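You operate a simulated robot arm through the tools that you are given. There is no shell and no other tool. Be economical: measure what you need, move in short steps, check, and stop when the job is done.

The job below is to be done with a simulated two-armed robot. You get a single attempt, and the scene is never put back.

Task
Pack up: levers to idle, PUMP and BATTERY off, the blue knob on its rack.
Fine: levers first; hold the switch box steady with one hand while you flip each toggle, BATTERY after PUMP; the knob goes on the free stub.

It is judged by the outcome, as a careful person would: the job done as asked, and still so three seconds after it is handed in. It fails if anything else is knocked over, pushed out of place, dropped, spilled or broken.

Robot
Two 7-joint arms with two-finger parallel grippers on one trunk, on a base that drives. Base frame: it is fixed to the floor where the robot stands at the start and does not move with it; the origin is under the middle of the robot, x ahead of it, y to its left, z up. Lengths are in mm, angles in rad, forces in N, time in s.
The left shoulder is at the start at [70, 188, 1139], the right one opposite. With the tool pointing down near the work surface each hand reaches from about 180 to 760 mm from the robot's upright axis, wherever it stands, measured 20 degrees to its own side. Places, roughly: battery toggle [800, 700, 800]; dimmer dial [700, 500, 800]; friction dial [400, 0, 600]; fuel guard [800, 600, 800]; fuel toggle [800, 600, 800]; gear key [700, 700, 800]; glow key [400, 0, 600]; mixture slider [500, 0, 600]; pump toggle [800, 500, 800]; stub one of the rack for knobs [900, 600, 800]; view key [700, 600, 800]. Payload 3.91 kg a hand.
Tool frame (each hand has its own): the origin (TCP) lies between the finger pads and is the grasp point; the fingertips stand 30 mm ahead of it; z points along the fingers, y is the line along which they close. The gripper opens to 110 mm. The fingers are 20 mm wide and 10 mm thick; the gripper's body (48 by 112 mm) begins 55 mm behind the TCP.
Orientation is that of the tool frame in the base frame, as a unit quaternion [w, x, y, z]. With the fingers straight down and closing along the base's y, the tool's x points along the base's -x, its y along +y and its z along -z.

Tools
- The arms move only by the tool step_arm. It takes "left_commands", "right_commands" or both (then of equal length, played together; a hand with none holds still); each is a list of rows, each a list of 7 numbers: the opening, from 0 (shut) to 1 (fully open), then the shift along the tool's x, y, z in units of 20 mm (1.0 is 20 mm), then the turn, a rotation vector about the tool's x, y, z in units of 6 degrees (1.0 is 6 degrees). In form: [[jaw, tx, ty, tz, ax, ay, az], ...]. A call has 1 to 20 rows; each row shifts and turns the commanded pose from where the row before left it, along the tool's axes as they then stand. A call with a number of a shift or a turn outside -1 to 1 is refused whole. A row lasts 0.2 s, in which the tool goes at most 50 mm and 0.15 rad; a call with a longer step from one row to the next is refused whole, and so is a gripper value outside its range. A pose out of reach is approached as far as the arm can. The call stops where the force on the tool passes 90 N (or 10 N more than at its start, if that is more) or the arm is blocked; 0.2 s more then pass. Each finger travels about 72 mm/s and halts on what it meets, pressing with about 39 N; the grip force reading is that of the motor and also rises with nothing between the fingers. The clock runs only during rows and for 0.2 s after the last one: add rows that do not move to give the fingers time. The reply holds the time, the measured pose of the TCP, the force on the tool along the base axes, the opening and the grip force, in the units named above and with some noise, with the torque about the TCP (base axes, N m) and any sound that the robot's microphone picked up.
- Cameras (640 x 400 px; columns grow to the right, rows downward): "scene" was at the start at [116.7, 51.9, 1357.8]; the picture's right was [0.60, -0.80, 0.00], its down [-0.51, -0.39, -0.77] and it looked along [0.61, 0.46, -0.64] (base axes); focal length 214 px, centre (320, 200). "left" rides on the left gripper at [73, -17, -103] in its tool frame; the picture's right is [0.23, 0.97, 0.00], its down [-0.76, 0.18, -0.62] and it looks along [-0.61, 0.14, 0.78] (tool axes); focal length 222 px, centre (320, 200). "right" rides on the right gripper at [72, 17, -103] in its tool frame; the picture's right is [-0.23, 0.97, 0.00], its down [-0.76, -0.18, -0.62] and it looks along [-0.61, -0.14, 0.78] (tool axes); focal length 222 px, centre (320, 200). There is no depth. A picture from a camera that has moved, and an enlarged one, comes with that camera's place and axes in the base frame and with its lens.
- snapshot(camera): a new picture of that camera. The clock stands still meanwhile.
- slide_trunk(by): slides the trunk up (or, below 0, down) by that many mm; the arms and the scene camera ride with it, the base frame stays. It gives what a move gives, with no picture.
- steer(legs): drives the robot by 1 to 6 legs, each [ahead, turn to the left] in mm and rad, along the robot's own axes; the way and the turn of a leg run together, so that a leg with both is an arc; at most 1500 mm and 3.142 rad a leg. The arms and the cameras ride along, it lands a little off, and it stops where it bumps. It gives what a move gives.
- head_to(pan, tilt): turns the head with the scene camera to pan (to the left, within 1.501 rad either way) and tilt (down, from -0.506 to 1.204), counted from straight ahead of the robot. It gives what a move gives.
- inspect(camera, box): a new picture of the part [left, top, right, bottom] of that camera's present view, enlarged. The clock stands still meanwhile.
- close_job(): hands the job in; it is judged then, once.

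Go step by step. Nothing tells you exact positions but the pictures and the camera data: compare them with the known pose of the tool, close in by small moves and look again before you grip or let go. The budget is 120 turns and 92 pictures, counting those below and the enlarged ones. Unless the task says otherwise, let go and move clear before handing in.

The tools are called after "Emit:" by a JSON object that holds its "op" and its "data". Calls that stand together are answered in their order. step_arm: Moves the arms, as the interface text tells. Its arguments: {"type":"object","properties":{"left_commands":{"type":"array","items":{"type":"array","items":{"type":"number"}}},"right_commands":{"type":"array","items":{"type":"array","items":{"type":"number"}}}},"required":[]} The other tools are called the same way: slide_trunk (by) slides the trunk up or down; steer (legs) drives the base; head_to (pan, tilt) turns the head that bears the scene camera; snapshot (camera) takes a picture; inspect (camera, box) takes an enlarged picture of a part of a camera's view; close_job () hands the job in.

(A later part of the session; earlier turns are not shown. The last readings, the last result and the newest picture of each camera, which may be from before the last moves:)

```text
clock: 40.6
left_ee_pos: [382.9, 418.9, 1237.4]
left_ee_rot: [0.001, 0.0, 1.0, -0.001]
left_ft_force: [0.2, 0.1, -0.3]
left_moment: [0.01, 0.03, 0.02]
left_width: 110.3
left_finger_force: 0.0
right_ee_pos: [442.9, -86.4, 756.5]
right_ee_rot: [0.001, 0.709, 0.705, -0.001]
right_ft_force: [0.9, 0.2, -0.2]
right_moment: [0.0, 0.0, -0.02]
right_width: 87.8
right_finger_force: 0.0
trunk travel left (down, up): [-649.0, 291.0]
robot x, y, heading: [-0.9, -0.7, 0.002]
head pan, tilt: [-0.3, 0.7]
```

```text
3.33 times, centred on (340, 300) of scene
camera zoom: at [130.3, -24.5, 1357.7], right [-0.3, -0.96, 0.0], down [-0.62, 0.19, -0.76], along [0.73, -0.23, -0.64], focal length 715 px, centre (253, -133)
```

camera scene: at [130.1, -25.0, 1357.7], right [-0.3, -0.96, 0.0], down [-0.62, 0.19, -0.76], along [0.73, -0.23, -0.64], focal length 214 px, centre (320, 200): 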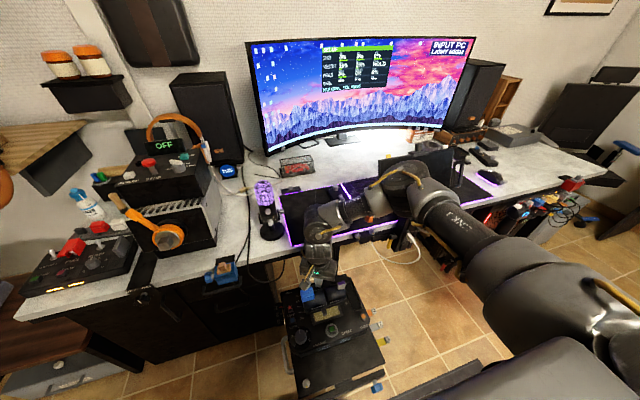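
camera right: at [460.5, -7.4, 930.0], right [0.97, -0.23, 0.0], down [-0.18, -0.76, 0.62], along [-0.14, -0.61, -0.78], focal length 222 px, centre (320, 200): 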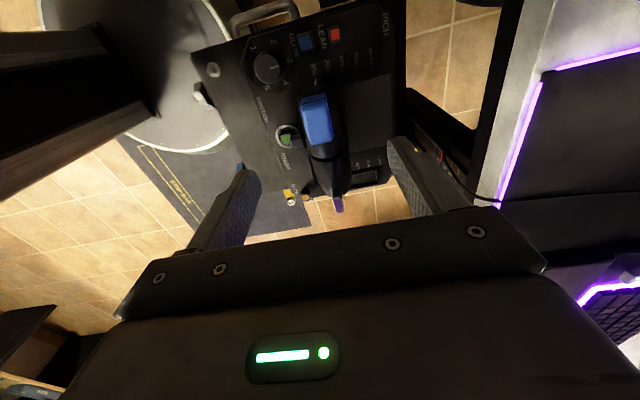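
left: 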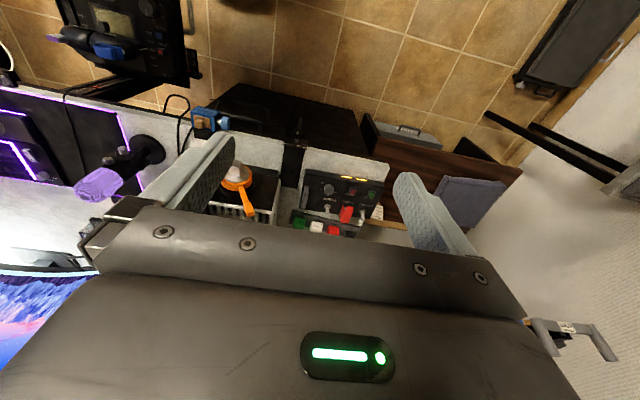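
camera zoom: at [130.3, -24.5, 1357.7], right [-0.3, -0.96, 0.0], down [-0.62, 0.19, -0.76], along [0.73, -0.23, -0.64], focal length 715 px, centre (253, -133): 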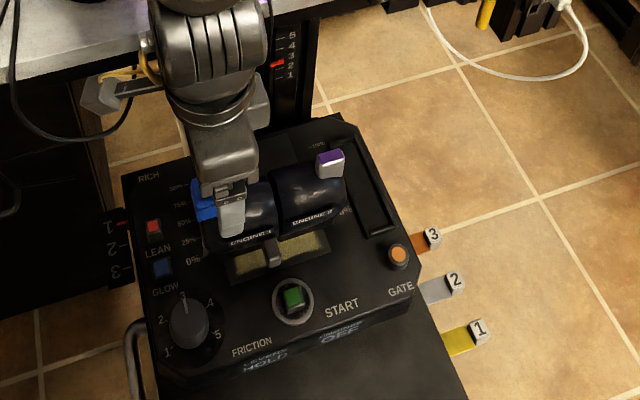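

The knob is nearly upright, with its top at about [440,-84,703]. I'll descend and close gently on it front to back.

Emit:
{"op": "step_arm", "data": {"right_commands": [[0.8, 0.05, -0.15, 0.7, 0, 0, 0], [0.8, 0, 0, 0.7, 0, 0, 0], [0.8, 0, 0, 0.7, 0, 0, 0], [0.45, 0, 0, 0, 0, 0, 0], [0.45, 0, 0, 0, 0, 0, 0]]}}

Emit:
{"op": "inspect", "data": {"camera": "right", "box": [200, 50, 440, 240]}}

```text
clock: 41.8
left_ee_pos: [381.1, 419.5, 1238.1]
left_ee_rot: [0.001, -0.001, 1.0, -0.001]
left_ft_force: [0.2, 1.0, -0.3]
left_moment: [0.02, 0.0, -0.01]
left_width: 110.1
left_finger_force: 0.0
right_ee_pos: [439.7, -86.0, 713.5]
right_ee_rot: [0.001, 0.708, 0.706, 0.0]
right_ft_force: [-0.3, 0.3, 0.7]
right_moment: [0.04, 0.01, 0.01]
right_width: 49.5
right_finger_force: 0.0
trunk travel left (down, up): [-649.0, 291.0]
robot x, y, heading: [-0.2, -1.4, -0.002]
head pan, tilt: [-0.3, 0.7]
```

```text
2.11 times, centred on (320, 145) of right
camera zoom: at [457.2, -14.1, 816.9], right [0.97, -0.23, 0.0], down [-0.18, -0.76, 0.62], along [-0.14, -0.61, -0.78], focal length 468 px, centre (320, 316)
```

zoom: 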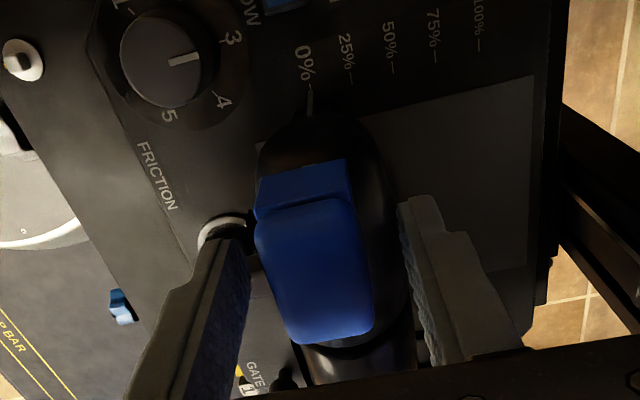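

Emit:
{"op": "step_arm", "data": {"right_commands": [[0.45, 0, -0.2, 0.1, 0, 0, 0], [0.38, 0, 0, 0, 0, 0, 0], [0.3, 0, 0, 0, 0, 0, 0], [0.2, 0, 0, 0, 0, 0, 0], [0.2, 0, 0, 0, 0, 0, 0]]}}

Emit:
{"op": "inspect", "data": {"camera": "right", "box": [200, 50, 440, 240]}}

Emit:
{"op": "inspect", "data": {"camera": "scene", "box": [310, 30, 410, 100]}}

```text
clock: 43.0
left_ee_pos: [382.7, 418.6, 1237.8]
left_ee_rot: [0.001, 0.001, 1.0, -0.001]
left_ft_force: [1.0, -0.3, -1.0]
left_moment: [0.01, -0.02, -0.01]
left_width: 110.0
left_finger_force: 0.0
right_ee_pos: [438.0, -84.3, 711.1]
right_ee_rot: [0.002, 0.709, 0.705, 0.001]
right_ft_force: [12.6, 0.3, 2.3]
right_moment: [-0.02, -0.15, 0.06]
right_width: 25.1
right_finger_force: 38.8
trunk travel left (down, up): [-649.0, 291.0]
robot x, y, heading: [-1.2, -1.5, -0.0]
head pan, tilt: [-0.3, 0.7]
```

```text
2.11 times, centred on (320, 145) of right
camera zoom: at [455.5, -13.8, 814.7], right [0.97, -0.23, 0.0], down [-0.18, -0.76, 0.62], along [-0.14, -0.61, -0.78], focal length 468 px, centre (320, 316)
```

zoom: 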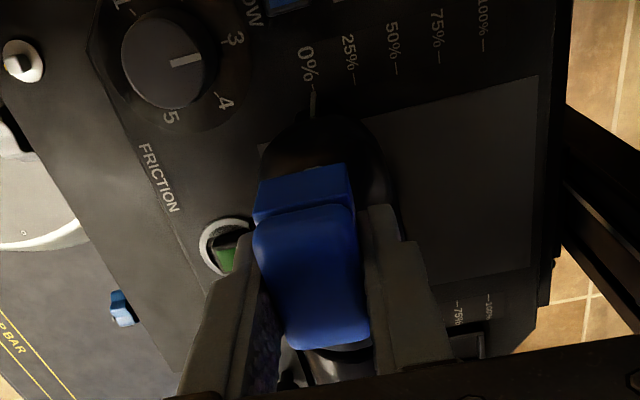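

```text
5.71 times, centred on (360, 65) of scene
camera zoom: at [131.7, -24.6, 1357.6], right [-0.3, -0.96, 0.0], down [-0.62, 0.19, -0.76], along [0.73, -0.23, -0.65], focal length 1226 px, centre (91, 971)
```

zoom: 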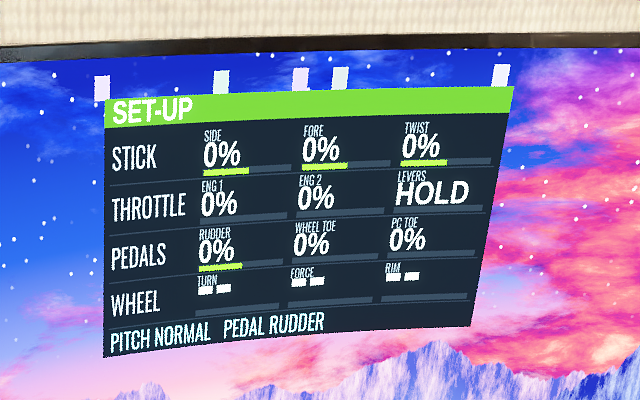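

The knob is gripped at 25 mm and the levers still read 0%. I'll pull it straight up in small steps.

Emit:
{"op": "step_arm", "data": {"right_commands": [[0.1, 0, 0, 0, 0, 0, 0], [0.1, 0, 0, -0.25, 0, 0, 0], [0.1, 0, 0, -0.25, 0, 0, 0], [0.1, 0, 0, -0.25, 0, 0, 0]]}}

Emit:
{"op": "inspect", "data": {"camera": "right", "box": [200, 50, 440, 240]}}

```text
clock: 44.0
left_ee_pos: [384.9, 418.6, 1235.8]
left_ee_rot: [0.0, 0.0, 1.0, 0.0]
left_ft_force: [1.0, -0.1, -0.7]
left_moment: [-0.01, 0.0, 0.03]
left_width: 110.0
left_finger_force: 0.0
right_ee_pos: [437.8, -85.2, 724.0]
right_ee_rot: [0.001, 0.709, 0.705, 0.0]
right_ft_force: [17.1, -1.0, -6.8]
right_moment: [0.0, -0.35, 0.06]
right_width: 25.3
right_finger_force: 39.1
trunk travel left (down, up): [-649.0, 291.0]
robot x, y, heading: [1.7, 0.0, 0.001]
head pan, tilt: [-0.3, 0.7]
```

```text
2.11 times, centred on (320, 145) of right
camera zoom: at [455.7, -13.7, 828.3], right [0.97, -0.23, 0.0], down [-0.18, -0.76, 0.62], along [-0.14, -0.61, -0.78], focal length 468 px, centre (320, 316)
```

zoom: 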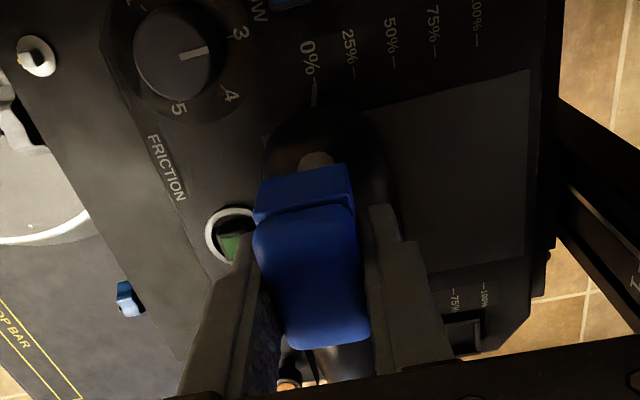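

The knob is sliding off its peg, so I keep lifting until it is clear.

Emit:
{"op": "step_arm", "data": {"right_commands": [[0.1, 0, 0, -0.4, 0, 0, 0], [0.1, 0, 0, -0.5, 0, 0, 0], [0.1, 0, 0, -0.5, 0, 0, 0], [0.1, 0, 0, -1, 0, 0, 0], [0.1, 0, 0, -1, 0, 0, 0], [0.1, 0, 0, -1, 0, 0, 0]]}}

Emit:
{"op": "snapshot", "data": {"camera": "right"}}

Emit:
{"op": "snapshot", "data": {"camera": "scene"}}

Emit:
{"op": "inspect", "data": {"camera": "scene", "box": [310, 30, 410, 100]}}

```text
clock: 45.4
left_ee_pos: [380.8, 418.7, 1237.4]
left_ee_rot: [0.001, 0.0, 1.0, -0.001]
left_ft_force: [0.8, 0.5, 0.3]
left_moment: [0.01, 0.01, 0.0]
left_width: 110.2
left_finger_force: 0.0
right_ee_pos: [436.4, -86.1, 815.0]
right_ee_rot: [0.001, 0.709, 0.705, 0.0]
right_ft_force: [-0.3, 0.3, -0.3]
right_moment: [-0.02, -0.02, -0.01]
right_width: 24.9
right_finger_force: 38.8
trunk travel left (down, up): [-649.0, 291.0]
robot x, y, heading: [2.1, -0.3, -0.001]
head pan, tilt: [-0.3, 0.7]
```

```text
52 pictures are left
camera right: at [454.5, -13.1, 918.9], right [0.97, -0.23, 0.0], down [-0.18, -0.76, 0.62], along [-0.14, -0.61, -0.78], focal length 222 px, centre (320, 200)
```

right: 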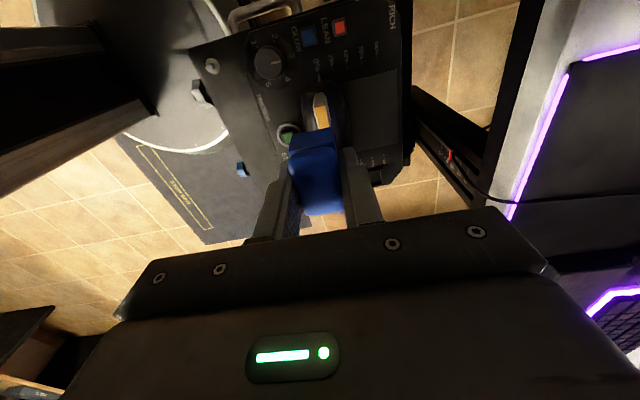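

```text
51 pictures are left
camera scene: at [129.8, -24.4, 1357.7], right [-0.3, -0.96, 0.0], down [-0.62, 0.19, -0.77], along [0.73, -0.23, -0.64], focal length 214 px, centre (320, 200)
```

scene: 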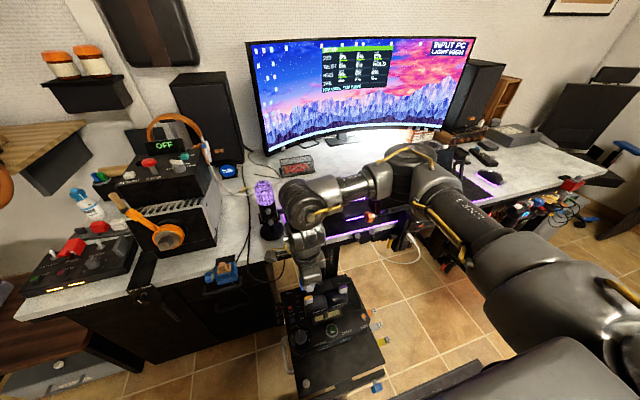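

```text
5.71 times, centred on (360, 65) of scene
camera zoom: at [129.8, -24.4, 1357.7], right [-0.3, -0.96, 0.0], down [-0.62, 0.19, -0.77], along [0.73, -0.23, -0.64], focal length 1226 px, centre (91, 971)
```

zoom: 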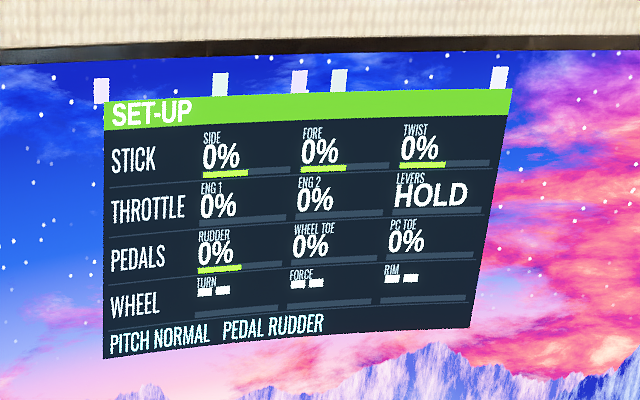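

The knob is in hand and the levers read 0%. I estimate stub 1 at [876,641,781], PUMP at [750,527,817] and BATTERY at [757,646,805], so I need to drive left. I'll check that the floor on that side is free first.

Emit:
{"op": "head_to", "data": {"pan": 1.4, "tilt": 0.6}}

Emit:
{"op": "snapshot", "data": {"camera": "scene"}}

```text
clock: 47.1
left_ee_pos: [381.8, 419.4, 1238.1]
left_ee_rot: [0.002, -0.001, 1.0, -0.001]
left_ft_force: [0.5, -0.2, 0.3]
left_moment: [-0.02, -0.03, -0.01]
left_width: 109.9
left_finger_force: 0.0
right_ee_pos: [436.5, -85.1, 815.3]
right_ee_rot: [0.001, 0.708, 0.706, 0.001]
right_ft_force: [-0.2, 0.0, 1.0]
right_moment: [-0.05, -0.02, 0.02]
right_width: 25.2
right_finger_force: 39.1
trunk travel left (down, up): [-649.0, 291.0]
robot x, y, heading: [1.2, -0.8, -0.005]
head pan, tilt: [1.4, 0.6]
```

```text
49 pictures are left
camera scene: at [64.0, 87.6, 1366.3], right [0.99, -0.17, 0.0], down [-0.1, -0.56, -0.82], along [0.14, 0.81, -0.57], focal length 214 px, centre (320, 200)
```

scene: 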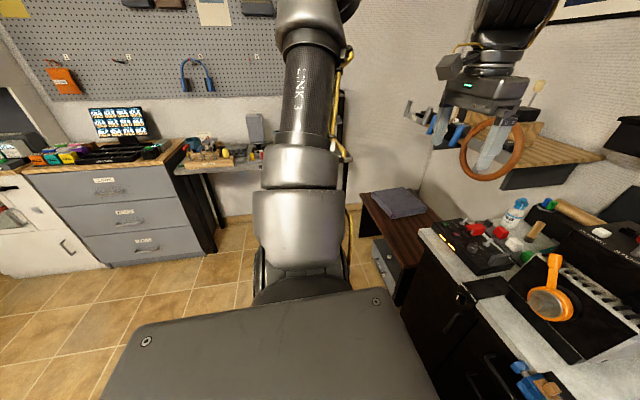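

The floor to the left is clear. A shelf with a hanging wheel sits over the rack area, so I'll drive to about [50,740] first and look again before going forward.

Emit:
{"op": "steer", "data": {"legs": [[0, 1.503], [742, 0], [0, -1.503]]}}

Emit:
{"op": "head_to", "data": {"pan": 0.0, "tilt": 0.6}}

Emit:
{"op": "snapshot", "data": {"camera": "scene"}}

```text
clock: 58.5
left_ee_pos: [439.2, 1146.0, 1239.1]
left_ee_rot: [0.002, 0.01, 1.0, -0.001]
left_ft_force: [0.0, -1.1, -0.3]
left_moment: [0.0, 0.02, 0.02]
left_width: 110.1
left_finger_force: 0.0
right_ee_pos: [485.6, 640.7, 815.1]
right_ee_rot: [0.001, 0.716, 0.698, -0.001]
right_ft_force: [0.0, -0.1, -0.6]
right_moment: [-0.03, 0.02, 0.02]
right_width: 25.2
right_finger_force: 39.6
trunk travel left (down, up): [-649.0, 291.0]
robot x, y, heading: [52.7, 732.8, -0.025]
head pan, tilt: [1.4, 0.6]
```

```text
clock: 60.0
left_ee_pos: [441.5, 1146.5, 1236.9]
left_ee_rot: [0.002, 0.01, 1.0, -0.001]
left_ft_force: [1.0, 0.3, 0.5]
left_moment: [0.02, -0.03, 0.0]
left_width: 109.8
left_finger_force: 0.0
right_ee_pos: [485.5, 641.4, 815.9]
right_ee_rot: [0.001, 0.715, 0.699, 0.0]
right_ft_force: [0.0, -0.2, -0.6]
right_moment: [0.01, -0.02, 0.02]
right_width: 25.3
right_finger_force: 38.4
trunk travel left (down, up): [-649.0, 291.0]
robot x, y, heading: [47.9, 734.7, -0.023]
head pan, tilt: [0.0, 0.6]
```

```text
48 pictures are left
camera scene: at [187.5, 733.1, 1366.3], right [-0.02, -1.0, 0.0], down [-0.56, 0.01, -0.82], along [0.82, -0.02, -0.57], focal length 214 px, centre (320, 200)
```

scene: 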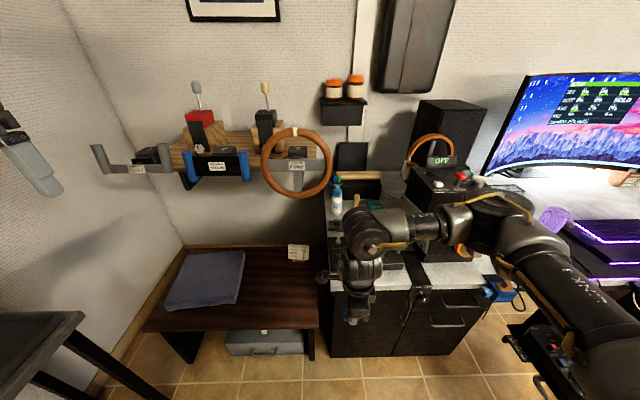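

The wheel hangs close above and left of the rack's free stub, so clearance matters. I'll move the right hand aside to see the rack and measure properly.

Emit:
{"op": "step_arm", "data": {"right_commands": [[0.1, -1, 0, -0.5, 0, 0, 0], [0.1, -1, 0, -0.5, 0, 0, 0], [0.1, -1, 0, -0.5, 0, 0, 0], [0.1, -1, 0, -0.5, 0, 0, 0], [0.1, -1, 0, -0.5, 0, 0, 0], [0.1, -1, 0, -0.5, 0, 0, 0], [0.1, -1, 0, 0, 0, 0, 0], [0.1, -1, 0, 0, 0, 0, 0], [0.1, -1, 0, 0, 0, 0, 0], [0.1, -1, 0, 0, 0, 0, 0]]}}

Emit:
{"op": "inspect", "data": {"camera": "scene", "box": [250, 110, 460, 300]}}

```text
clock: 62.2
left_ee_pos: [438.9, 1145.1, 1238.3]
left_ee_rot: [0.001, 0.01, 1.0, -0.001]
left_ft_force: [-0.3, -0.3, 0.7]
left_moment: [0.01, -0.04, 0.01]
left_width: 110.1
left_finger_force: 0.0
right_ee_pos: [478.7, 439.8, 876.4]
right_ee_rot: [0.0, 0.716, 0.698, 0.001]
right_ft_force: [-0.5, 0.1, -0.1]
right_moment: [0.01, -0.03, 0.03]
right_width: 25.1
right_finger_force: 39.1
trunk travel left (down, up): [-649.0, 291.0]
robot x, y, heading: [51.0, 734.7, -0.019]
head pan, tilt: [0.0, 0.6]
```

```text
2.11 times, centred on (355, 205) of scene
camera zoom: at [187.2, 731.8, 1366.3], right [-0.02, -1.0, 0.0], down [-0.56, 0.01, -0.83], along [0.82, -0.02, -0.56], focal length 452 px, centre (246, 190)
```

zoom: 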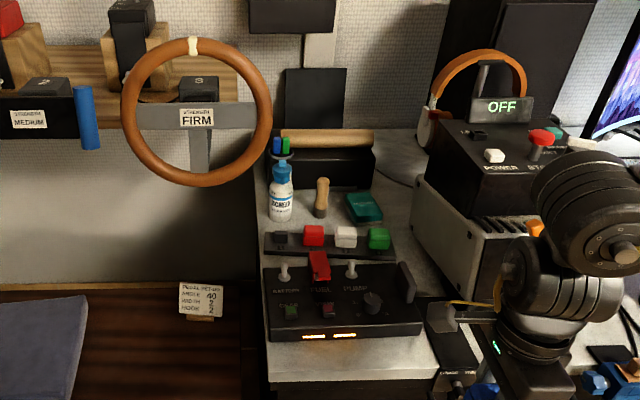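

The free stub is at about [870,645,783]. The steering wheel ring (centre about [901,799,1042], R≈130) blocks a vertical hand whose camera sits on the +y side. I'll set the knob down on the clear desk strip in front of the box and regrip it with the hand leaned back. First I look at that strip.

Emit:
{"op": "step_arm", "data": {"right_commands": [[0.1, 0.925, 0, 0, 0, 0, 0], [0.1, 0.925, 0, 0, 0, 0, 0], [0.1, 0.925, 0, 0, 0, 0, 0], [0.1, 0.925, 0, 0, 0, 0, 0], [0.1, 0.925, 0, 0, 0, 0, 0], [0.1, 0.925, 0, 0, 0, 0, 0], [0.1, 0.925, 0, 0, 0, 0, 0], [0.1, 0.925, 0, 0, 0, 0, 0], [0.1, 0.925, 0, 0, 0, 0, 0], [0.1, 0.925, 0, 0, 0, 0, 0], [0.1, 0, 0.9, 0, 0, 0, 0], [0.1, 0, 0.9, 0, 0, 0, 0], [0.1, 0, 0.9, 0, 0, 0, 0], [0.1, 0, 0.9, 0, 0, 0, 0], [0.1, 0, 0.9, 0, 0, 0, 0], [0.1, 0, 0.9, 0, 0, 0, 0]]}}

Emit:
{"op": "snapshot", "data": {"camera": "right"}}

```text
clock: 65.7
left_ee_pos: [440.3, 1146.2, 1238.1]
left_ee_rot: [0.001, 0.01, 1.0, -0.001]
left_ft_force: [0.7, -0.1, -0.6]
left_moment: [0.01, -0.03, 0.01]
left_width: 110.2
left_finger_force: 0.0
right_ee_pos: [593.1, 623.9, 876.0]
right_ee_rot: [0.001, 0.715, 0.699, 0.0]
right_ft_force: [0.4, -0.1, 0.3]
right_moment: [0.0, -0.01, -0.01]
right_width: 25.2
right_finger_force: 39.2
trunk travel left (down, up): [-649.0, 291.0]
robot x, y, heading: [53.6, 732.8, -0.022]
head pan, tilt: [0.0, 0.6]
```

```text
46 pictures are left
camera right: at [612.3, 696.1, 978.8], right [0.97, -0.25, 0.0], down [-0.2, -0.76, 0.62], along [-0.15, -0.6, -0.78], focal length 222 px, centre (320, 200)
```

right: 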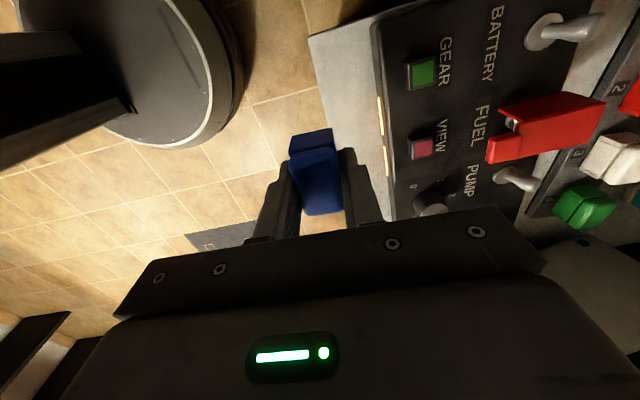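

Emit:
{"op": "step_arm", "data": {"right_commands": [[0.1, 0, 0.75, 0, 0, 0, 0], [0.1, 0, 0.75, 0, 0, 0, 0], [0.1, 0, 0, 0.8, 0, 0, 0], [0.1, 0, 0, 0.8, 0, 0, 0], [0.1, 0, 0, 0.8, 0, 0, 0], [0.1, 0, 0, 0.3, 0, 0, 0]]}}

Emit:
{"op": "snapshot", "data": {"camera": "right"}}

Emit:
{"op": "inspect", "data": {"camera": "scene", "box": [300, 200, 460, 320]}}

```text
clock: 67.0
left_ee_pos: [440.7, 1146.2, 1237.8]
left_ee_rot: [0.001, 0.01, 1.0, -0.001]
left_ft_force: [-0.1, -1.2, -0.1]
left_moment: [-0.03, -0.01, -0.02]
left_width: 110.0
left_finger_force: 0.0
right_ee_pos: [623.0, 624.1, 820.9]
right_ee_rot: [0.001, 0.715, 0.699, 0.0]
right_ft_force: [0.7, -0.1, -0.4]
right_moment: [0.0, -0.01, -0.02]
right_width: 25.2
right_finger_force: 38.1
trunk travel left (down, up): [-649.0, 291.0]
robot x, y, heading: [50.7, 734.8, -0.021]
head pan, tilt: [0.0, 0.6]
```

```text
45 pictures are left
camera right: at [641.3, 695.1, 925.0], right [0.97, -0.25, 0.0], down [-0.2, -0.76, 0.62], along [-0.16, -0.6, -0.78], focal length 222 px, centre (320, 200)
```

right: 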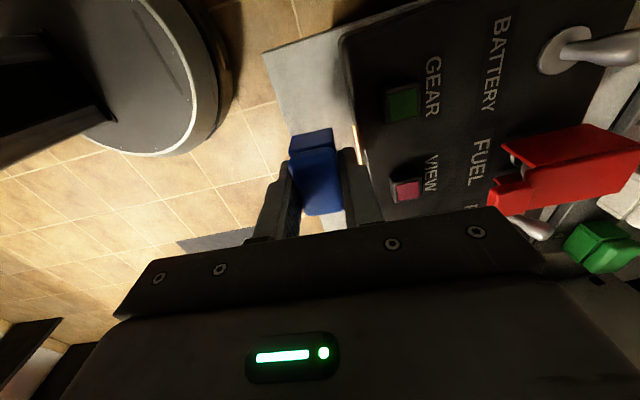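

```text
3.33 times, centred on (380, 260) of scene
camera zoom: at [187.6, 733.0, 1366.3], right [-0.02, -1.0, 0.0], down [-0.56, 0.01, -0.82], along [0.82, -0.02, -0.57], focal length 715 px, centre (120, 0)
```

zoom: 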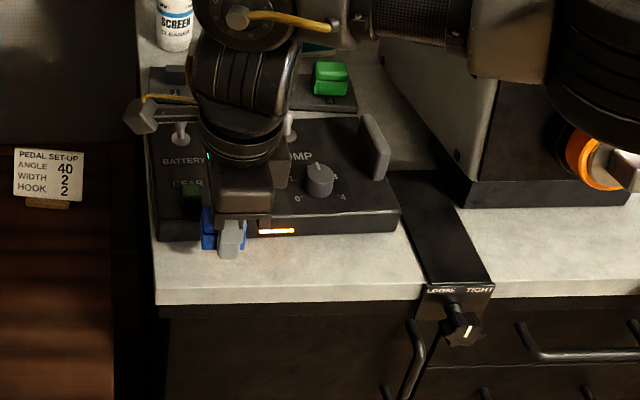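

Emit:
{"op": "step_arm", "data": {"right_commands": [[0.1, 0, -0.15, 0.25, 0, 0, 0], [0.1, 0, 0, 0.25, 0, 0, 0], [0.1, 0, 0, 0.2, 0, 0, 0]]}}

Emit:
{"op": "step_arm", "data": {"right_commands": [[0.1, 0, 0, 0.15, 0, 0, 0], [0.1, 0, 0, 0.1, 0, 0, 0]]}}

```text
clock: 67.8
left_ee_pos: [439.9, 1146.5, 1237.5]
left_ee_rot: [0.001, 0.01, 1.0, -0.001]
left_ft_force: [-0.3, -0.4, -0.5]
left_moment: [0.0, 0.02, 0.01]
left_width: 110.1
left_finger_force: 0.0
right_ee_pos: [619.5, 622.4, 807.8]
right_ee_rot: [0.001, 0.715, 0.699, 0.001]
right_ft_force: [0.3, -0.1, -0.5]
right_moment: [0.02, 0.0, 0.03]
right_width: 25.3
right_finger_force: 38.4
trunk travel left (down, up): [-649.0, 291.0]
robot x, y, heading: [54.4, 737.5, -0.02]
head pan, tilt: [0.0, 0.6]
```

```text
clock: 68.5
left_ee_pos: [440.9, 1145.5, 1238.2]
left_ee_rot: [0.002, 0.01, 1.0, -0.001]
left_ft_force: [0.8, 0.5, -0.6]
left_moment: [0.04, 0.01, 0.03]
left_width: 110.2
left_finger_force: 0.1
right_ee_pos: [618.7, 623.6, 803.0]
right_ee_rot: [0.002, 0.716, 0.699, 0.001]
right_ft_force: [-0.5, 0.9, -0.5]
right_moment: [0.0, 0.01, 0.01]
right_width: 25.1
right_finger_force: 38.8
trunk travel left (down, up): [-649.0, 291.0]
robot x, y, heading: [49.6, 739.3, -0.025]
head pan, tilt: [0.0, 0.6]
```

Emit:
{"op": "step_arm", "data": {"right_commands": [[0.1, 0, 0, 0.12, 0, 0, 0], [0.1, 0, 0, 0.12, 0, 0, 0]]}}

Emit:
{"op": "step_arm", "data": {"right_commands": [[0.1, 0, 0, 0.12, 0, 0, 0], [0.1, 0, 0, 0.12, 0, 0, 0]]}}

Emit:
{"op": "inspect", "data": {"camera": "right", "box": [240, 80, 400, 240]}}

```text
clock: 69.0
left_ee_pos: [441.8, 1146.9, 1237.2]
left_ee_rot: [0.001, 0.009, 1.0, -0.001]
left_ft_force: [0.1, -0.7, 0.6]
left_moment: [-0.02, -0.01, -0.02]
left_width: 109.9
left_finger_force: 0.0
right_ee_pos: [620.8, 622.6, 797.6]
right_ee_rot: [0.002, 0.716, 0.698, -0.001]
right_ft_force: [-0.1, -0.1, -0.6]
right_moment: [0.0, -0.02, 0.01]
right_width: 25.3
right_finger_force: 38.9
trunk travel left (down, up): [-649.0, 291.0]
robot x, y, heading: [53.2, 736.7, -0.022]
head pan, tilt: [0.0, 0.6]
```

```text
clock: 69.7
left_ee_pos: [440.3, 1147.3, 1237.7]
left_ee_rot: [0.0, 0.009, 1.0, -0.001]
left_ft_force: [-1.2, 0.5, -0.1]
left_moment: [0.04, 0.0, 0.01]
left_width: 109.9
left_finger_force: 0.0
right_ee_pos: [619.3, 622.3, 791.8]
right_ee_rot: [0.001, 0.716, 0.698, 0.0]
right_ft_force: [0.1, -0.3, 0.1]
right_moment: [-0.03, -0.01, -0.01]
right_width: 25.2
right_finger_force: 38.4
trunk travel left (down, up): [-649.0, 291.0]
robot x, y, heading: [48.7, 733.1, -0.02]
head pan, tilt: [0.0, 0.6]
```

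```text
2.50 times, centred on (320, 160) of right
camera zoom: at [639.6, 694.1, 895.9], right [0.97, -0.25, 0.0], down [-0.2, -0.76, 0.62], along [-0.15, -0.6, -0.78], focal length 555 px, centre (320, 300)
```

zoom: 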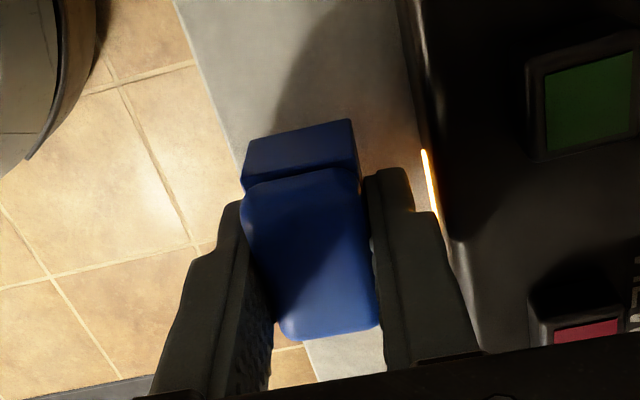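

Emit:
{"op": "step_arm", "data": {"right_commands": [[0.1, 0, 0.08, 0.1, 0, 0, 0]]}}

Emit:
{"op": "step_arm", "data": {"right_commands": [[0.1, 0, 0, 0.1, 0, 0, 0]]}}

Emit:
{"op": "step_arm", "data": {"right_commands": [[0.1, 0, 0, 0.1, 0, 0, 0]]}}

```text
clock: 70.0
left_ee_pos: [439.9, 1147.5, 1237.7]
left_ee_rot: [0.002, 0.009, 1.0, -0.002]
left_ft_force: [-0.1, -0.8, -0.5]
left_moment: [-0.01, 0.03, -0.04]
left_width: 110.0
left_finger_force: 0.2
right_ee_pos: [622.1, 621.9, 790.7]
right_ee_rot: [0.002, 0.716, 0.698, 0.0]
right_ft_force: [-0.1, 0.7, 0.0]
right_moment: [0.04, 0.0, 0.0]
right_width: 25.2
right_finger_force: 38.5
trunk travel left (down, up): [-649.0, 291.0]
robot x, y, heading: [50.7, 738.6, -0.019]
head pan, tilt: [0.0, 0.6]
```

```text
clock: 70.5
left_ee_pos: [441.1, 1146.0, 1237.1]
left_ee_rot: [0.001, 0.01, 1.0, 0.0]
left_ft_force: [0.1, -0.5, -0.6]
left_moment: [0.07, -0.01, 0.04]
left_width: 110.0
left_finger_force: 0.1
right_ee_pos: [621.3, 622.2, 787.7]
right_ee_rot: [0.001, 0.715, 0.699, 0.0]
right_ft_force: [-0.6, 0.0, -0.6]
right_moment: [-0.02, -0.03, 0.01]
right_width: 25.4
right_finger_force: 39.1
trunk travel left (down, up): [-649.0, 291.0]
robot x, y, heading: [48.7, 735.3, -0.019]
head pan, tilt: [0.0, 0.6]
```

```text
clock: 70.8
left_ee_pos: [440.2, 1146.3, 1236.9]
left_ee_rot: [0.001, 0.009, 1.0, 0.0]
left_ft_force: [0.1, 0.1, 0.5]
left_moment: [-0.02, 0.02, 0.0]
left_width: 109.8
left_finger_force: 0.1
right_ee_pos: [622.1, 623.9, 786.2]
right_ee_rot: [0.001, 0.716, 0.698, 0.0]
right_ft_force: [-0.1, 0.2, 0.2]
right_moment: [0.03, 0.02, 0.0]
right_width: 25.4
right_finger_force: 39.3
trunk travel left (down, up): [-649.0, 291.0]
robot x, y, heading: [48.5, 735.6, -0.023]
head pan, tilt: [0.0, 0.6]
```

Emit:
{"op": "step_arm", "data": {"right_commands": [[0.1, 0, 0, 0.1, 0, 0, 0]]}}

Emit:
{"op": "step_arm", "data": {"right_commands": [[0.1, 0, 0, 0.1, 0, 0, 0]]}}

Emit:
{"op": "inspect", "data": {"camera": "right", "box": [240, 80, 400, 240]}}

```text
clock: 71.2
left_ee_pos: [440.3, 1147.6, 1237.6]
left_ee_rot: [0.001, 0.009, 1.0, 0.0]
left_ft_force: [-0.4, 0.3, 0.5]
left_moment: [-0.01, -0.02, 0.01]
left_width: 109.7
left_finger_force: 0.1
right_ee_pos: [622.1, 622.7, 785.0]
right_ee_rot: [0.001, 0.716, 0.698, 0.0]
right_ft_force: [0.8, -0.4, -0.8]
right_moment: [-0.03, -0.03, -0.01]
right_width: 25.2
right_finger_force: 38.7
trunk travel left (down, up): [-649.0, 291.0]
robot x, y, heading: [49.9, 735.4, -0.029]
head pan, tilt: [0.0, 0.6]
```

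```text
clock: 71.7
left_ee_pos: [441.9, 1145.9, 1238.3]
left_ee_rot: [0.001, 0.01, 1.0, -0.001]
left_ft_force: [0.7, 0.3, 0.6]
left_moment: [-0.02, 0.02, 0.03]
left_width: 109.7
left_finger_force: 0.1
right_ee_pos: [621.8, 623.1, 782.0]
right_ee_rot: [0.001, 0.716, 0.698, 0.0]
right_ft_force: [0.6, 0.4, -0.1]
right_moment: [0.0, -0.02, 0.01]
right_width: 25.3
right_finger_force: 38.9
trunk travel left (down, up): [-649.0, 291.0]
robot x, y, heading: [49.7, 733.2, -0.021]
head pan, tilt: [0.0, 0.6]
```

```text
2.50 times, centred on (320, 160) of right
camera zoom: at [640.9, 694.5, 885.5], right [0.97, -0.25, 0.0], down [-0.2, -0.76, 0.62], along [-0.15, -0.6, -0.78], focal length 555 px, centre (320, 300)
```

zoom: 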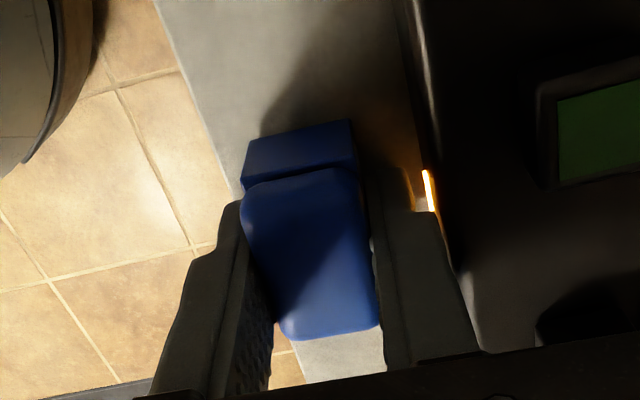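

Emit:
{"op": "step_arm", "data": {"right_commands": [[0.1, 0, 0, 0.1, 0, 0, 0]]}}

Emit:
{"op": "step_arm", "data": {"right_commands": [[0.1, 0, 0, 0.1, 0, 0, 0]]}}

Emit:
{"op": "step_arm", "data": {"right_commands": [[0.1, 0, 0, 0.1, 0, 0, 0]]}}

Emit:
{"op": "step_arm", "data": {"right_commands": [[0.1, 0, 0, 0.1, 0, 0, 0]]}}

```text
clock: 72.0
left_ee_pos: [440.5, 1146.9, 1237.5]
left_ee_rot: [0.001, 0.009, 1.0, -0.001]
left_ft_force: [0.4, -0.1, -0.3]
left_moment: [0.02, 0.0, 0.0]
left_width: 110.2
left_finger_force: 0.1
right_ee_pos: [621.2, 622.9, 780.1]
right_ee_rot: [0.002, 0.716, 0.698, 0.001]
right_ft_force: [0.2, 0.2, 0.8]
right_moment: [0.03, 0.02, 0.03]
right_width: 25.4
right_finger_force: 38.7
trunk travel left (down, up): [-649.0, 291.0]
robot x, y, heading: [51.2, 737.8, -0.022]
head pan, tilt: [0.0, 0.6]
```

```text
clock: 72.5
left_ee_pos: [439.2, 1146.0, 1237.6]
left_ee_rot: [0.001, 0.01, 1.0, -0.001]
left_ft_force: [-0.1, -1.0, -0.2]
left_moment: [0.02, 0.0, 0.04]
left_width: 109.8
left_finger_force: 0.1
right_ee_pos: [621.6, 623.0, 779.9]
right_ee_rot: [0.002, 0.715, 0.699, 0.002]
right_ft_force: [1.1, -0.6, 6.3]
right_moment: [0.0, 0.13, 0.01]
right_width: 25.2
right_finger_force: 39.4
trunk travel left (down, up): [-649.0, 291.0]
robot x, y, heading: [51.6, 737.7, -0.02]
head pan, tilt: [0.0, 0.6]
```

```text
clock: 72.8
left_ee_pos: [438.6, 1146.7, 1239.5]
left_ee_rot: [0.002, 0.01, 1.0, -0.001]
left_ft_force: [0.0, 0.3, 0.6]
left_moment: [0.0, 0.01, 0.01]
left_width: 109.8
left_finger_force: 0.0
right_ee_pos: [621.5, 623.5, 779.0]
right_ee_rot: [0.002, 0.715, 0.699, 0.001]
right_ft_force: [0.3, -3.2, 20.8]
right_moment: [-0.03, 0.38, 0.16]
right_width: 25.0
right_finger_force: 38.9
trunk travel left (down, up): [-649.0, 291.0]
robot x, y, heading: [53.5, 734.5, -0.019]
head pan, tilt: [0.0, 0.6]
```

```text
clock: 73.2
left_ee_pos: [436.4, 1145.9, 1239.9]
left_ee_rot: [0.003, 0.009, 1.0, -0.001]
left_ft_force: [-0.3, 0.2, 0.1]
left_moment: [0.02, 0.03, 0.0]
left_width: 109.8
left_finger_force: 0.1
right_ee_pos: [620.2, 622.2, 780.0]
right_ee_rot: [0.003, 0.716, 0.698, 0.003]
right_ft_force: [3.1, -6.4, 39.6]
right_moment: [-0.11, 0.61, 0.26]
right_width: 25.0
right_finger_force: 38.9
trunk travel left (down, up): [-649.0, 291.0]
robot x, y, heading: [50.6, 734.7, -0.023]
head pan, tilt: [0.0, 0.6]
```

I felt contact at TCP z≈780, so it is resting on the desk. I'll relax the press, open slightly, and rise straight up.

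Emit:
{"op": "step_arm", "data": {"right_commands": [[0.1, 0, 0, -0.27, 0, 0, 0], [0.28, 0, 0, 0, 0, 0, 0], [0.28, 0, 0, 0, 0, 0, 0]]}}

Emit:
{"op": "inspect", "data": {"camera": "right", "box": [240, 80, 400, 240]}}

```text
clock: 74.0
left_ee_pos: [439.6, 1146.5, 1237.8]
left_ee_rot: [0.001, 0.009, 1.0, -0.002]
left_ft_force: [0.0, -0.2, -0.4]
left_moment: [-0.02, 0.03, -0.02]
left_width: 109.8
left_finger_force: 0.0
right_ee_pos: [621.7, 622.6, 780.6]
right_ee_rot: [0.002, 0.717, 0.697, 0.0]
right_ft_force: [9.0, -3.4, 14.6]
right_moment: [0.02, -0.06, -0.07]
right_width: 26.1
right_finger_force: 0.1
trunk travel left (down, up): [-649.0, 291.0]
robot x, y, heading: [50.0, 737.8, -0.018]
head pan, tilt: [0.0, 0.6]
```

```text
2.50 times, centred on (320, 160) of right
camera zoom: at [640.6, 694.6, 883.4], right [0.97, -0.25, 0.0], down [-0.2, -0.76, 0.62], along [-0.15, -0.6, -0.78], focal length 555 px, centre (320, 300)
```

zoom: 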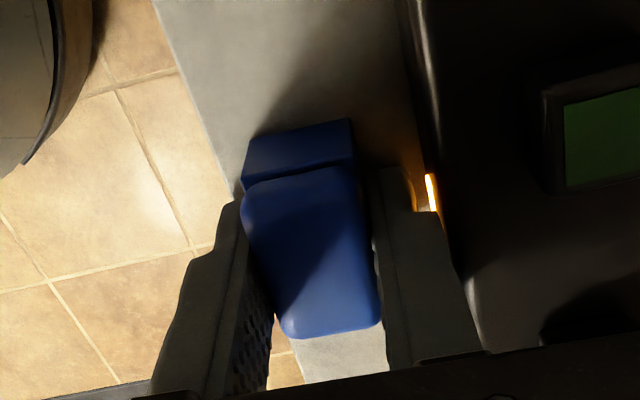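

Emit:
{"op": "step_arm", "data": {"right_commands": [[0.28, 0, 0, -0.12, 0, 0, 0], [0.28, 0, 0, 0, 0, 0, 0]]}}

Emit:
{"op": "inspect", "data": {"camera": "right", "box": [240, 80, 400, 240]}}

```text
clock: 74.7
left_ee_pos: [440.4, 1146.7, 1237.8]
left_ee_rot: [0.001, 0.009, 1.0, -0.001]
left_ft_force: [0.7, -0.4, 0.2]
left_moment: [0.0, -0.01, -0.02]
left_width: 109.9
left_finger_force: 0.1
right_ee_pos: [620.2, 623.6, 782.9]
right_ee_rot: [0.001, 0.715, 0.699, -0.001]
right_ft_force: [0.5, -0.5, -0.1]
right_moment: [-0.05, 0.03, -0.02]
right_width: 30.7
right_finger_force: 0.0
trunk travel left (down, up): [-649.0, 291.0]
robot x, y, heading: [49.9, 734.6, -0.02]
head pan, tilt: [0.0, 0.6]
```

```text
2.50 times, centred on (320, 160) of right
camera zoom: at [640.1, 694.8, 885.2], right [0.97, -0.25, 0.0], down [-0.19, -0.76, 0.62], along [-0.16, -0.6, -0.78], focal length 555 px, centre (320, 300)
```

zoom: 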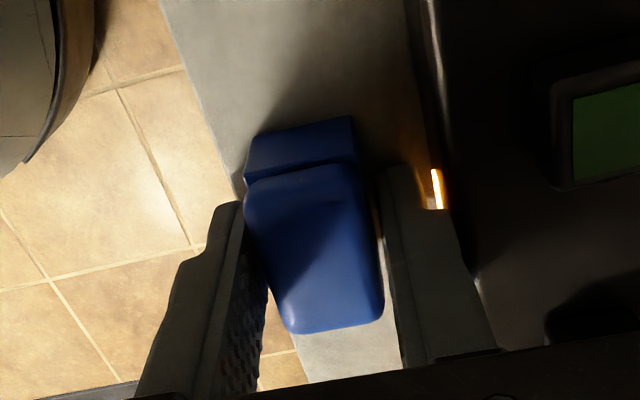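

Emit:
{"op": "step_arm", "data": {"right_commands": [[0.28, 0, 0, -0.3, 0, 0, 0], [0.28, 0, 0, -0.6, 0, 0, 0], [0.28, 0, 0, -1, 0, 0, 0], [0.28, 0, 0, -1, 0, 0, 0], [0.28, 0, 0, -1, 0, 0, 0], [0.28, 0, 0, -1, 0, 0, 0], [0.5, 0, 0, -1, 0, 0, 0]]}}

Emit:
{"op": "snapshot", "data": {"camera": "right"}}

```text
clock: 76.2
left_ee_pos: [440.2, 1147.0, 1238.2]
left_ee_rot: [0.002, 0.01, 1.0, -0.001]
left_ft_force: [-0.4, -0.1, -1.2]
left_moment: [0.0, 0.03, -0.01]
left_width: 109.8
left_finger_force: 0.3
right_ee_pos: [621.8, 624.5, 903.2]
right_ee_rot: [0.001, 0.715, 0.699, 0.0]
right_ft_force: [1.1, 0.6, 0.3]
right_moment: [0.03, 0.02, 0.0]
right_width: 54.8
right_finger_force: 0.1
trunk travel left (down, up): [-649.0, 291.0]
robot x, y, heading: [52.1, 733.5, -0.022]
head pan, tilt: [0.0, 0.6]
```

```text
39 pictures are left
camera right: at [640.0, 696.3, 1005.9], right [0.97, -0.25, 0.0], down [-0.2, -0.76, 0.62], along [-0.16, -0.6, -0.78], focal length 222 px, centre (320, 200)
```

right: 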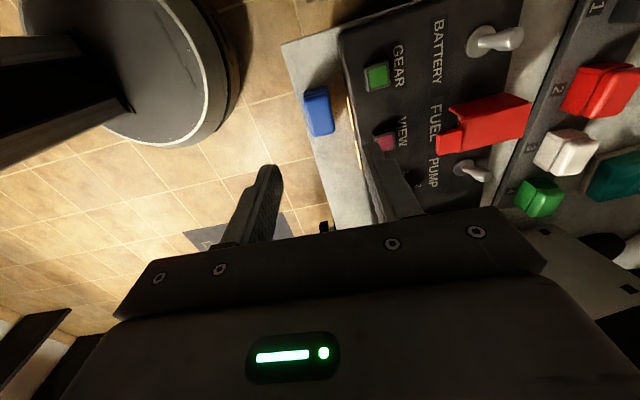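

The knob stands on the desk at about [620,624] in front of the box. I'll retract the right hand and drive to about [220,600]. From there the left hand can handle the knob and toggles while the right hand holds the box by its upright grip plate (about [712,455]).

Emit:
{"op": "step_arm", "data": {"right_commands": [[0.5, 0, -1, -0.5, 0, 0, 0], [0.5, 0, -1, -0.5, 0, 0, 0], [0.5, 0, -1, -0.5, 0, 0, 0], [0.5, 0, -1, -0.5, 0, 0, 0], [0.5, 0, -1, -0.5, 0, 0, 0], [0.5, 0, -1, -0.5, 0, 0, 0], [0.5, 0, -1, 0, 0, 0, 0], [0.5, 0, -1, 0, 0, 0, 0], [0.5, 0, -1, 0, 0, 0, 0], [0.5, 0, -1, 0, 0, 0, 0]]}}

Emit:
{"op": "steer", "data": {"legs": [[0, -0.655], [215, 0], [0, 0.675]]}}

Emit:
{"op": "snapshot", "data": {"camera": "scene"}}

```text
clock: 78.5
left_ee_pos: [439.6, 1147.4, 1238.0]
left_ee_rot: [0.001, 0.009, 1.0, 0.0]
left_ft_force: [-0.3, -0.2, -0.3]
left_moment: [-0.01, -0.01, 0.03]
left_width: 110.0
left_finger_force: 0.0
right_ee_pos: [420.4, 626.3, 961.2]
right_ee_rot: [0.001, 0.716, 0.698, 0.001]
right_ft_force: [-0.1, 0.3, 0.5]
right_moment: [0.02, 0.02, -0.03]
right_width: 54.8
right_finger_force: 0.1
trunk travel left (down, up): [-649.0, 291.0]
robot x, y, heading: [48.5, 736.3, -0.02]
head pan, tilt: [0.0, 0.6]
```

```text
clock: 83.7
left_ee_pos: [594.1, 1024.8, 1237.7]
left_ee_rot: [0.002, -0.003, 1.0, -0.001]
left_ft_force: [0.0, 0.0, 0.9]
left_moment: [-0.03, -0.02, 0.02]
left_width: 110.1
left_finger_force: 0.2
right_ee_pos: [590.0, 505.9, 961.0]
right_ee_rot: [0.001, 0.705, 0.709, 0.001]
right_ft_force: [0.4, 0.1, 0.5]
right_moment: [-0.02, 0.02, 0.03]
right_width: 54.9
right_finger_force: 0.1
trunk travel left (down, up): [-649.0, 291.0]
robot x, y, heading: [215.4, 599.1, 0.01]
head pan, tilt: [0.0, 0.6]
```

```text
38 pictures are left
camera scene: at [352.9, 604.9, 1366.3], right [0.01, -1.0, 0.0], down [-0.57, 0.0, -0.82], along [0.82, 0.01, -0.57], focal length 214 px, centre (320, 200)
```

scene: 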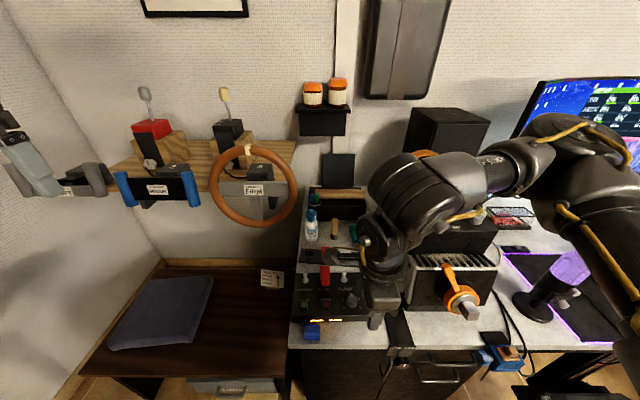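

Emit:
{"op": "step_arm", "data": {"left_commands": [[0.8, 0, -1, 0, 0, 0, 0], [0.8, 0, -1, 0, 0, 0, 0], [0.8, 0, -1, 0, 0, 0, 0], [0.8, 0, -1, 0, 0, 0, 0], [0.8, 0, -1, 0, 0, 0, 0], [0.8, 0, -1, 0, 0, 0, 0], [0.8, 0, -1, 0, 0, 0, 0], [0.8, 0, -1, 0, 0, 0, 0], [0.8, 0, -1, 0, 0, 0, 0], [0.8, 0, -1, 0, 0, 0, 0], [0.8, 0, -1, 0, 0, 0, 0], [0.8, 0, -1, 0, 0, 0, 0], [0.8, 0, -1, 0, 0, 0, 0], [0.8, 0, -1, 0, 0, 0, 0], [0.8, 0, -1, 0, 0, 0, 0], [0.8, 0, -1, 0, 0, 0, 0], [0.8, 0, -1, 0, 0, 0, 0], [0.8, 0, -1, 0, 0, 0, 0], [0.8, 0, -1, 0, 0, 0, 0], [0.8, 0, -1, 0, 0, 0, 0]], "right_commands": [[0.5, -1, 0, 0, 0, 0, 0], [0.5, -1, 0, 0, 0, 0, 0], [0.5, -1, 0, 0, 0, 0, 0], [0.5, -1, 0, 0, 0, 0, 0], [0.5, -1, 0, 0, 0, 0, 0], [0.5, -1, 0, 0, 0, 0, 0], [0.5, -1, 0, 0, 0, 0, 0], [0.5, -1, 0, 0, 0, 0, 0], [0.5, 0, 0, 0, 0, 0, 0], [0.5, 0, 0, 0, 0, 0, 0], [0.5, 0, 0, 0, 0, 0, 0], [0.5, 0, 0, 0, 0, 0, 0], [0.5, 0, 0, 0, 0, 0, 0], [0.5, 0, 0, 0, 0, 0, 0], [0.5, 0, 0, 0, 0, 0, 0], [0.5, 0, 0, 0, 0, 0, 0], [0.5, 0, 0, 0, 0, 0, 0], [0.5, 0, 0, 0, 0, 0, 0], [0.5, 0, 0, 0, 0, 0, 0], [0.5, 0, 0, 0, 0, 0, 0]]}}

Emit:
{"op": "step_arm", "data": {"left_commands": [[0.8, 0.5, 0, 0, 0, -1, 0], [0.8, 0.5, 0, 0, 0, -1, 0], [0.8, 0.5, 0, 0, 0, -1, 0], [0.8, 0.5, 0, 0.5, 0, -1, 0], [0.8, 0, 0, 1, 0, -1, 0], [0.8, 0, 0, 1, 0, 0, 0], [0.8, 0, 0, 1, 0, 0, 0], [0.8, 0, 0, 1, 0, 0, 0], [0.8, 0, 0, 1, 0, 0, 0]]}}

```text
clock: 87.9
left_ee_pos: [573.1, 832.0, 1209.9]
left_ee_rot: [0.001, -0.003, 1.0, -0.003]
left_ft_force: [1.0, -0.4, -0.5]
left_moment: [0.01, 0.0, 0.0]
left_width: 88.1
left_finger_force: 0.1
left hand out of reach, approached as far as the arm can: row 6, 7, 8, 9, 10, 11, 12, 13, 14, 15, 16, 17, 18, 19, 20
right_ee_pos: [590.9, 346.4, 961.4]
right_ee_rot: [0.001, 0.706, 0.708, 0.0]
right_ft_force: [0.3, -0.2, 1.2]
right_moment: [0.02, -0.03, -0.01]
right_width: 55.0
right_finger_force: 0.0
trunk travel left (down, up): [-649.0, 291.0]
robot x, y, heading: [216.2, 604.6, 0.004]
head pan, tilt: [0.0, 0.6]
```

```text
clock: 89.9
left_ee_pos: [582.3, 920.9, 1142.5]
left_ee_rot: [0.129, 0.003, 0.992, 0.01]
left_ft_force: [-0.2, 0.4, 0.5]
left_moment: [0.01, 0.02, 0.02]
left_width: 87.8
left_finger_force: 0.1
left hand out of reach, approached as far as the arm can: row 1, 2, 3, 4, 5, 6, 7, 8, 9
right_ee_pos: [591.0, 345.9, 960.5]
right_ee_rot: [0.0, 0.706, 0.708, 0.0]
right_ft_force: [0.4, 1.2, 0.2]
right_moment: [-0.02, 0.03, -0.02]
right_width: 54.9
right_finger_force: 0.1
trunk travel left (down, up): [-649.0, 291.0]
robot x, y, heading: [212.3, 603.5, 0.007]
head pan, tilt: [0.0, 0.6]
```

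The left hand with this yaw can't come inward, but both wrists share the same sense. So the right hand at yaw 0 should do the plate and knob work, and the left hand at yaw 90 should do the toggles. I'll shift the robot about 80 mm to the right.

Emit:
{"op": "steer", "data": {"legs": [[-99, 0], [0, -0.7], [129, 0], [0, 0.69]]}}

Emit:
{"op": "step_arm", "data": {"right_commands": [[0.7, 0, -0.5, 0, 0, 0, -1], [0.7, 0, -0.5, 0, 0, 0, -1], [0.7, 0, 0, 0, 0, 0, -1], [0.7, 0.5, 0, 0, 0, 0, -1], [0.7, 0.7, 0, 0, 0, 0, -1], [0.7, 0.7, 0, 0, 0, 0, -1], [0.7, 0.7, 0, 0, 0, 0, -1], [0.7, 0.7, 0, 0, 0, 0, -1], [0.7, 0.7, 0.3, 0, 0, 0, -1], [0.7, 0.7, 0.5, 0, 0, 0, -1], [0.7, 0.5, 0.8, 0, 0, 0, -1], [0.7, 0.3, 0.8, 0, 0, 0, -1], [0.7, 0.2, 0.9, 0, 0, 0, -1], [0.7, 0, 1, 0, 0, 0, -1], [0.7, 0, 1, 0, 0, 0, -1]]}}

```text
clock: 95.7
left_ee_pos: [584.7, 835.1, 1142.2]
left_ee_rot: [0.13, 0.003, 0.991, 0.01]
left_ft_force: [-0.2, -0.5, 0.3]
left_moment: [-0.01, 0.03, 0.02]
left_width: 88.0
left_finger_force: 0.1
right_ee_pos: [592.3, 262.3, 960.7]
right_ee_rot: [0.0, 0.706, 0.708, 0.0]
right_ft_force: [1.2, 0.3, -0.6]
right_moment: [-0.02, -0.02, -0.03]
right_width: 55.0
right_finger_force: 0.2
trunk travel left (down, up): [-649.0, 291.0]
robot x, y, heading: [216.3, 519.5, 0.011]
head pan, tilt: [0.0, 0.6]
```

```text
clock: 98.8
left_ee_pos: [584.8, 836.7, 1143.5]
left_ee_rot: [0.13, 0.004, 0.991, 0.01]
left_ft_force: [0.1, 0.3, 0.3]
left_moment: [0.01, 0.0, 0.02]
left_width: 88.1
left_finger_force: 0.0
right_ee_pos: [571.9, 441.9, 953.7]
right_ee_rot: [-0.009, 0.052, 0.999, -0.008]
right_ft_force: [0.1, -0.1, 0.2]
right_moment: [-0.01, 0.01, -0.06]
right_width: 77.1
right_finger_force: 0.2
right hand out of reach, approached as far as the arm can: row 2, 5, 6, 7, 8, 9
trunk travel left (down, up): [-649.0, 291.0]
robot x, y, heading: [217.3, 516.7, 0.009]
head pan, tilt: [0.0, 0.6]
```

Emit:
{"op": "step_arm", "data": {"right_commands": [[0.7, 0, 1, 0, 0, 0, -1], [0.7, 0, 1, 0, 0, -1, 0], [0.7, 0, 1, 0, 0, -1, 0], [0.7, 0, 1, 0, 0, -1, 0], [0.7, 0, 1, 0, 0, -1, 0], [0.7, 0, 1, 0, 0, -1, 0], [0.7, 0, 1, 0, 0, 0, 0], [0.7, 0, 1, 0, 0, 0, 0], [0.7, 0, 1, 0, 0, 0, 0]]}}

Emit:
{"op": "snapshot", "data": {"camera": "right"}}

```text
clock: 100.8
left_ee_pos: [583.4, 836.2, 1144.0]
left_ee_rot: [0.13, 0.003, 0.991, 0.01]
left_ft_force: [0.1, -0.1, -0.2]
left_moment: [0.02, 0.01, 0.0]
left_width: 87.8
left_finger_force: 0.0
right_ee_pos: [576.9, 598.2, 960.6]
right_ee_rot: [0.25, -0.001, 0.968, -0.005]
right_ft_force: [0.2, -0.7, -0.5]
right_moment: [0.03, -0.04, -0.03]
right_width: 77.0
right_finger_force: 0.0
right hand out of reach, approached as far as the arm can: row 8, 9
trunk travel left (down, up): [-649.0, 291.0]
robot x, y, heading: [218.3, 515.9, 0.01]
head pan, tilt: [0.0, 0.6]
```

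```text
37 pictures are left
camera right: at [463.6, 615.6, 1015.5], right [0.2, 0.98, 0.1], down [0.37, -0.17, 0.92], along [0.91, -0.14, -0.39], focal length 222 px, centre (320, 200)
```

right: 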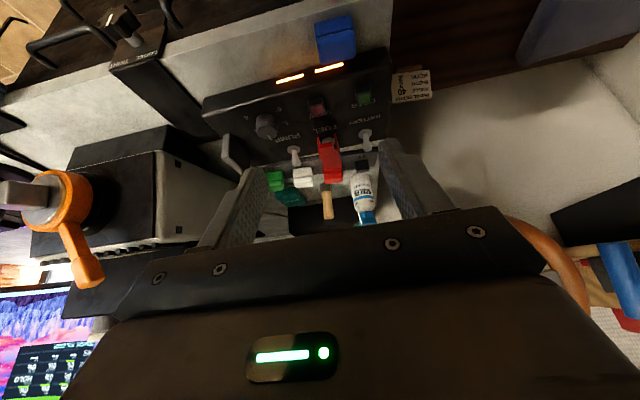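

Emit:
{"op": "step_arm", "data": {"right_commands": [[0.7, 0.3, 0.3, 0.9, 0, 0, 0], [0.7, 0.3, 0.3, 0.9, 0, 0, 0], [0.7, 0.3, 0.3, 0.9, 0, 0, 0], [0.7, 0.3, 0.3, 0.9, 0, 0, 0], [0.7, 0.3, 0.1, 0.9, 0, 0, 0]]}}

```text
clock: 102.0
left_ee_pos: [584.0, 835.7, 1141.4]
left_ee_rot: [0.13, 0.003, 0.991, 0.01]
left_ft_force: [-0.2, 0.4, 0.3]
left_moment: [-0.01, 0.0, -0.01]
left_width: 87.9
left_finger_force: 0.1
right_ee_pos: [610.7, 601.7, 889.4]
right_ee_rot: [0.248, -0.002, 0.969, -0.005]
right_ft_force: [-0.2, 0.4, 0.2]
right_moment: [0.01, -0.01, -0.04]
right_width: 77.0
right_finger_force: 0.0
right hand out of reach, approached as far as the arm can: row 1, 2, 3, 4
trunk travel left (down, up): [-649.0, 291.0]
robot x, y, heading: [214.8, 520.7, 0.004]
head pan, tilt: [0.0, 0.6]
```

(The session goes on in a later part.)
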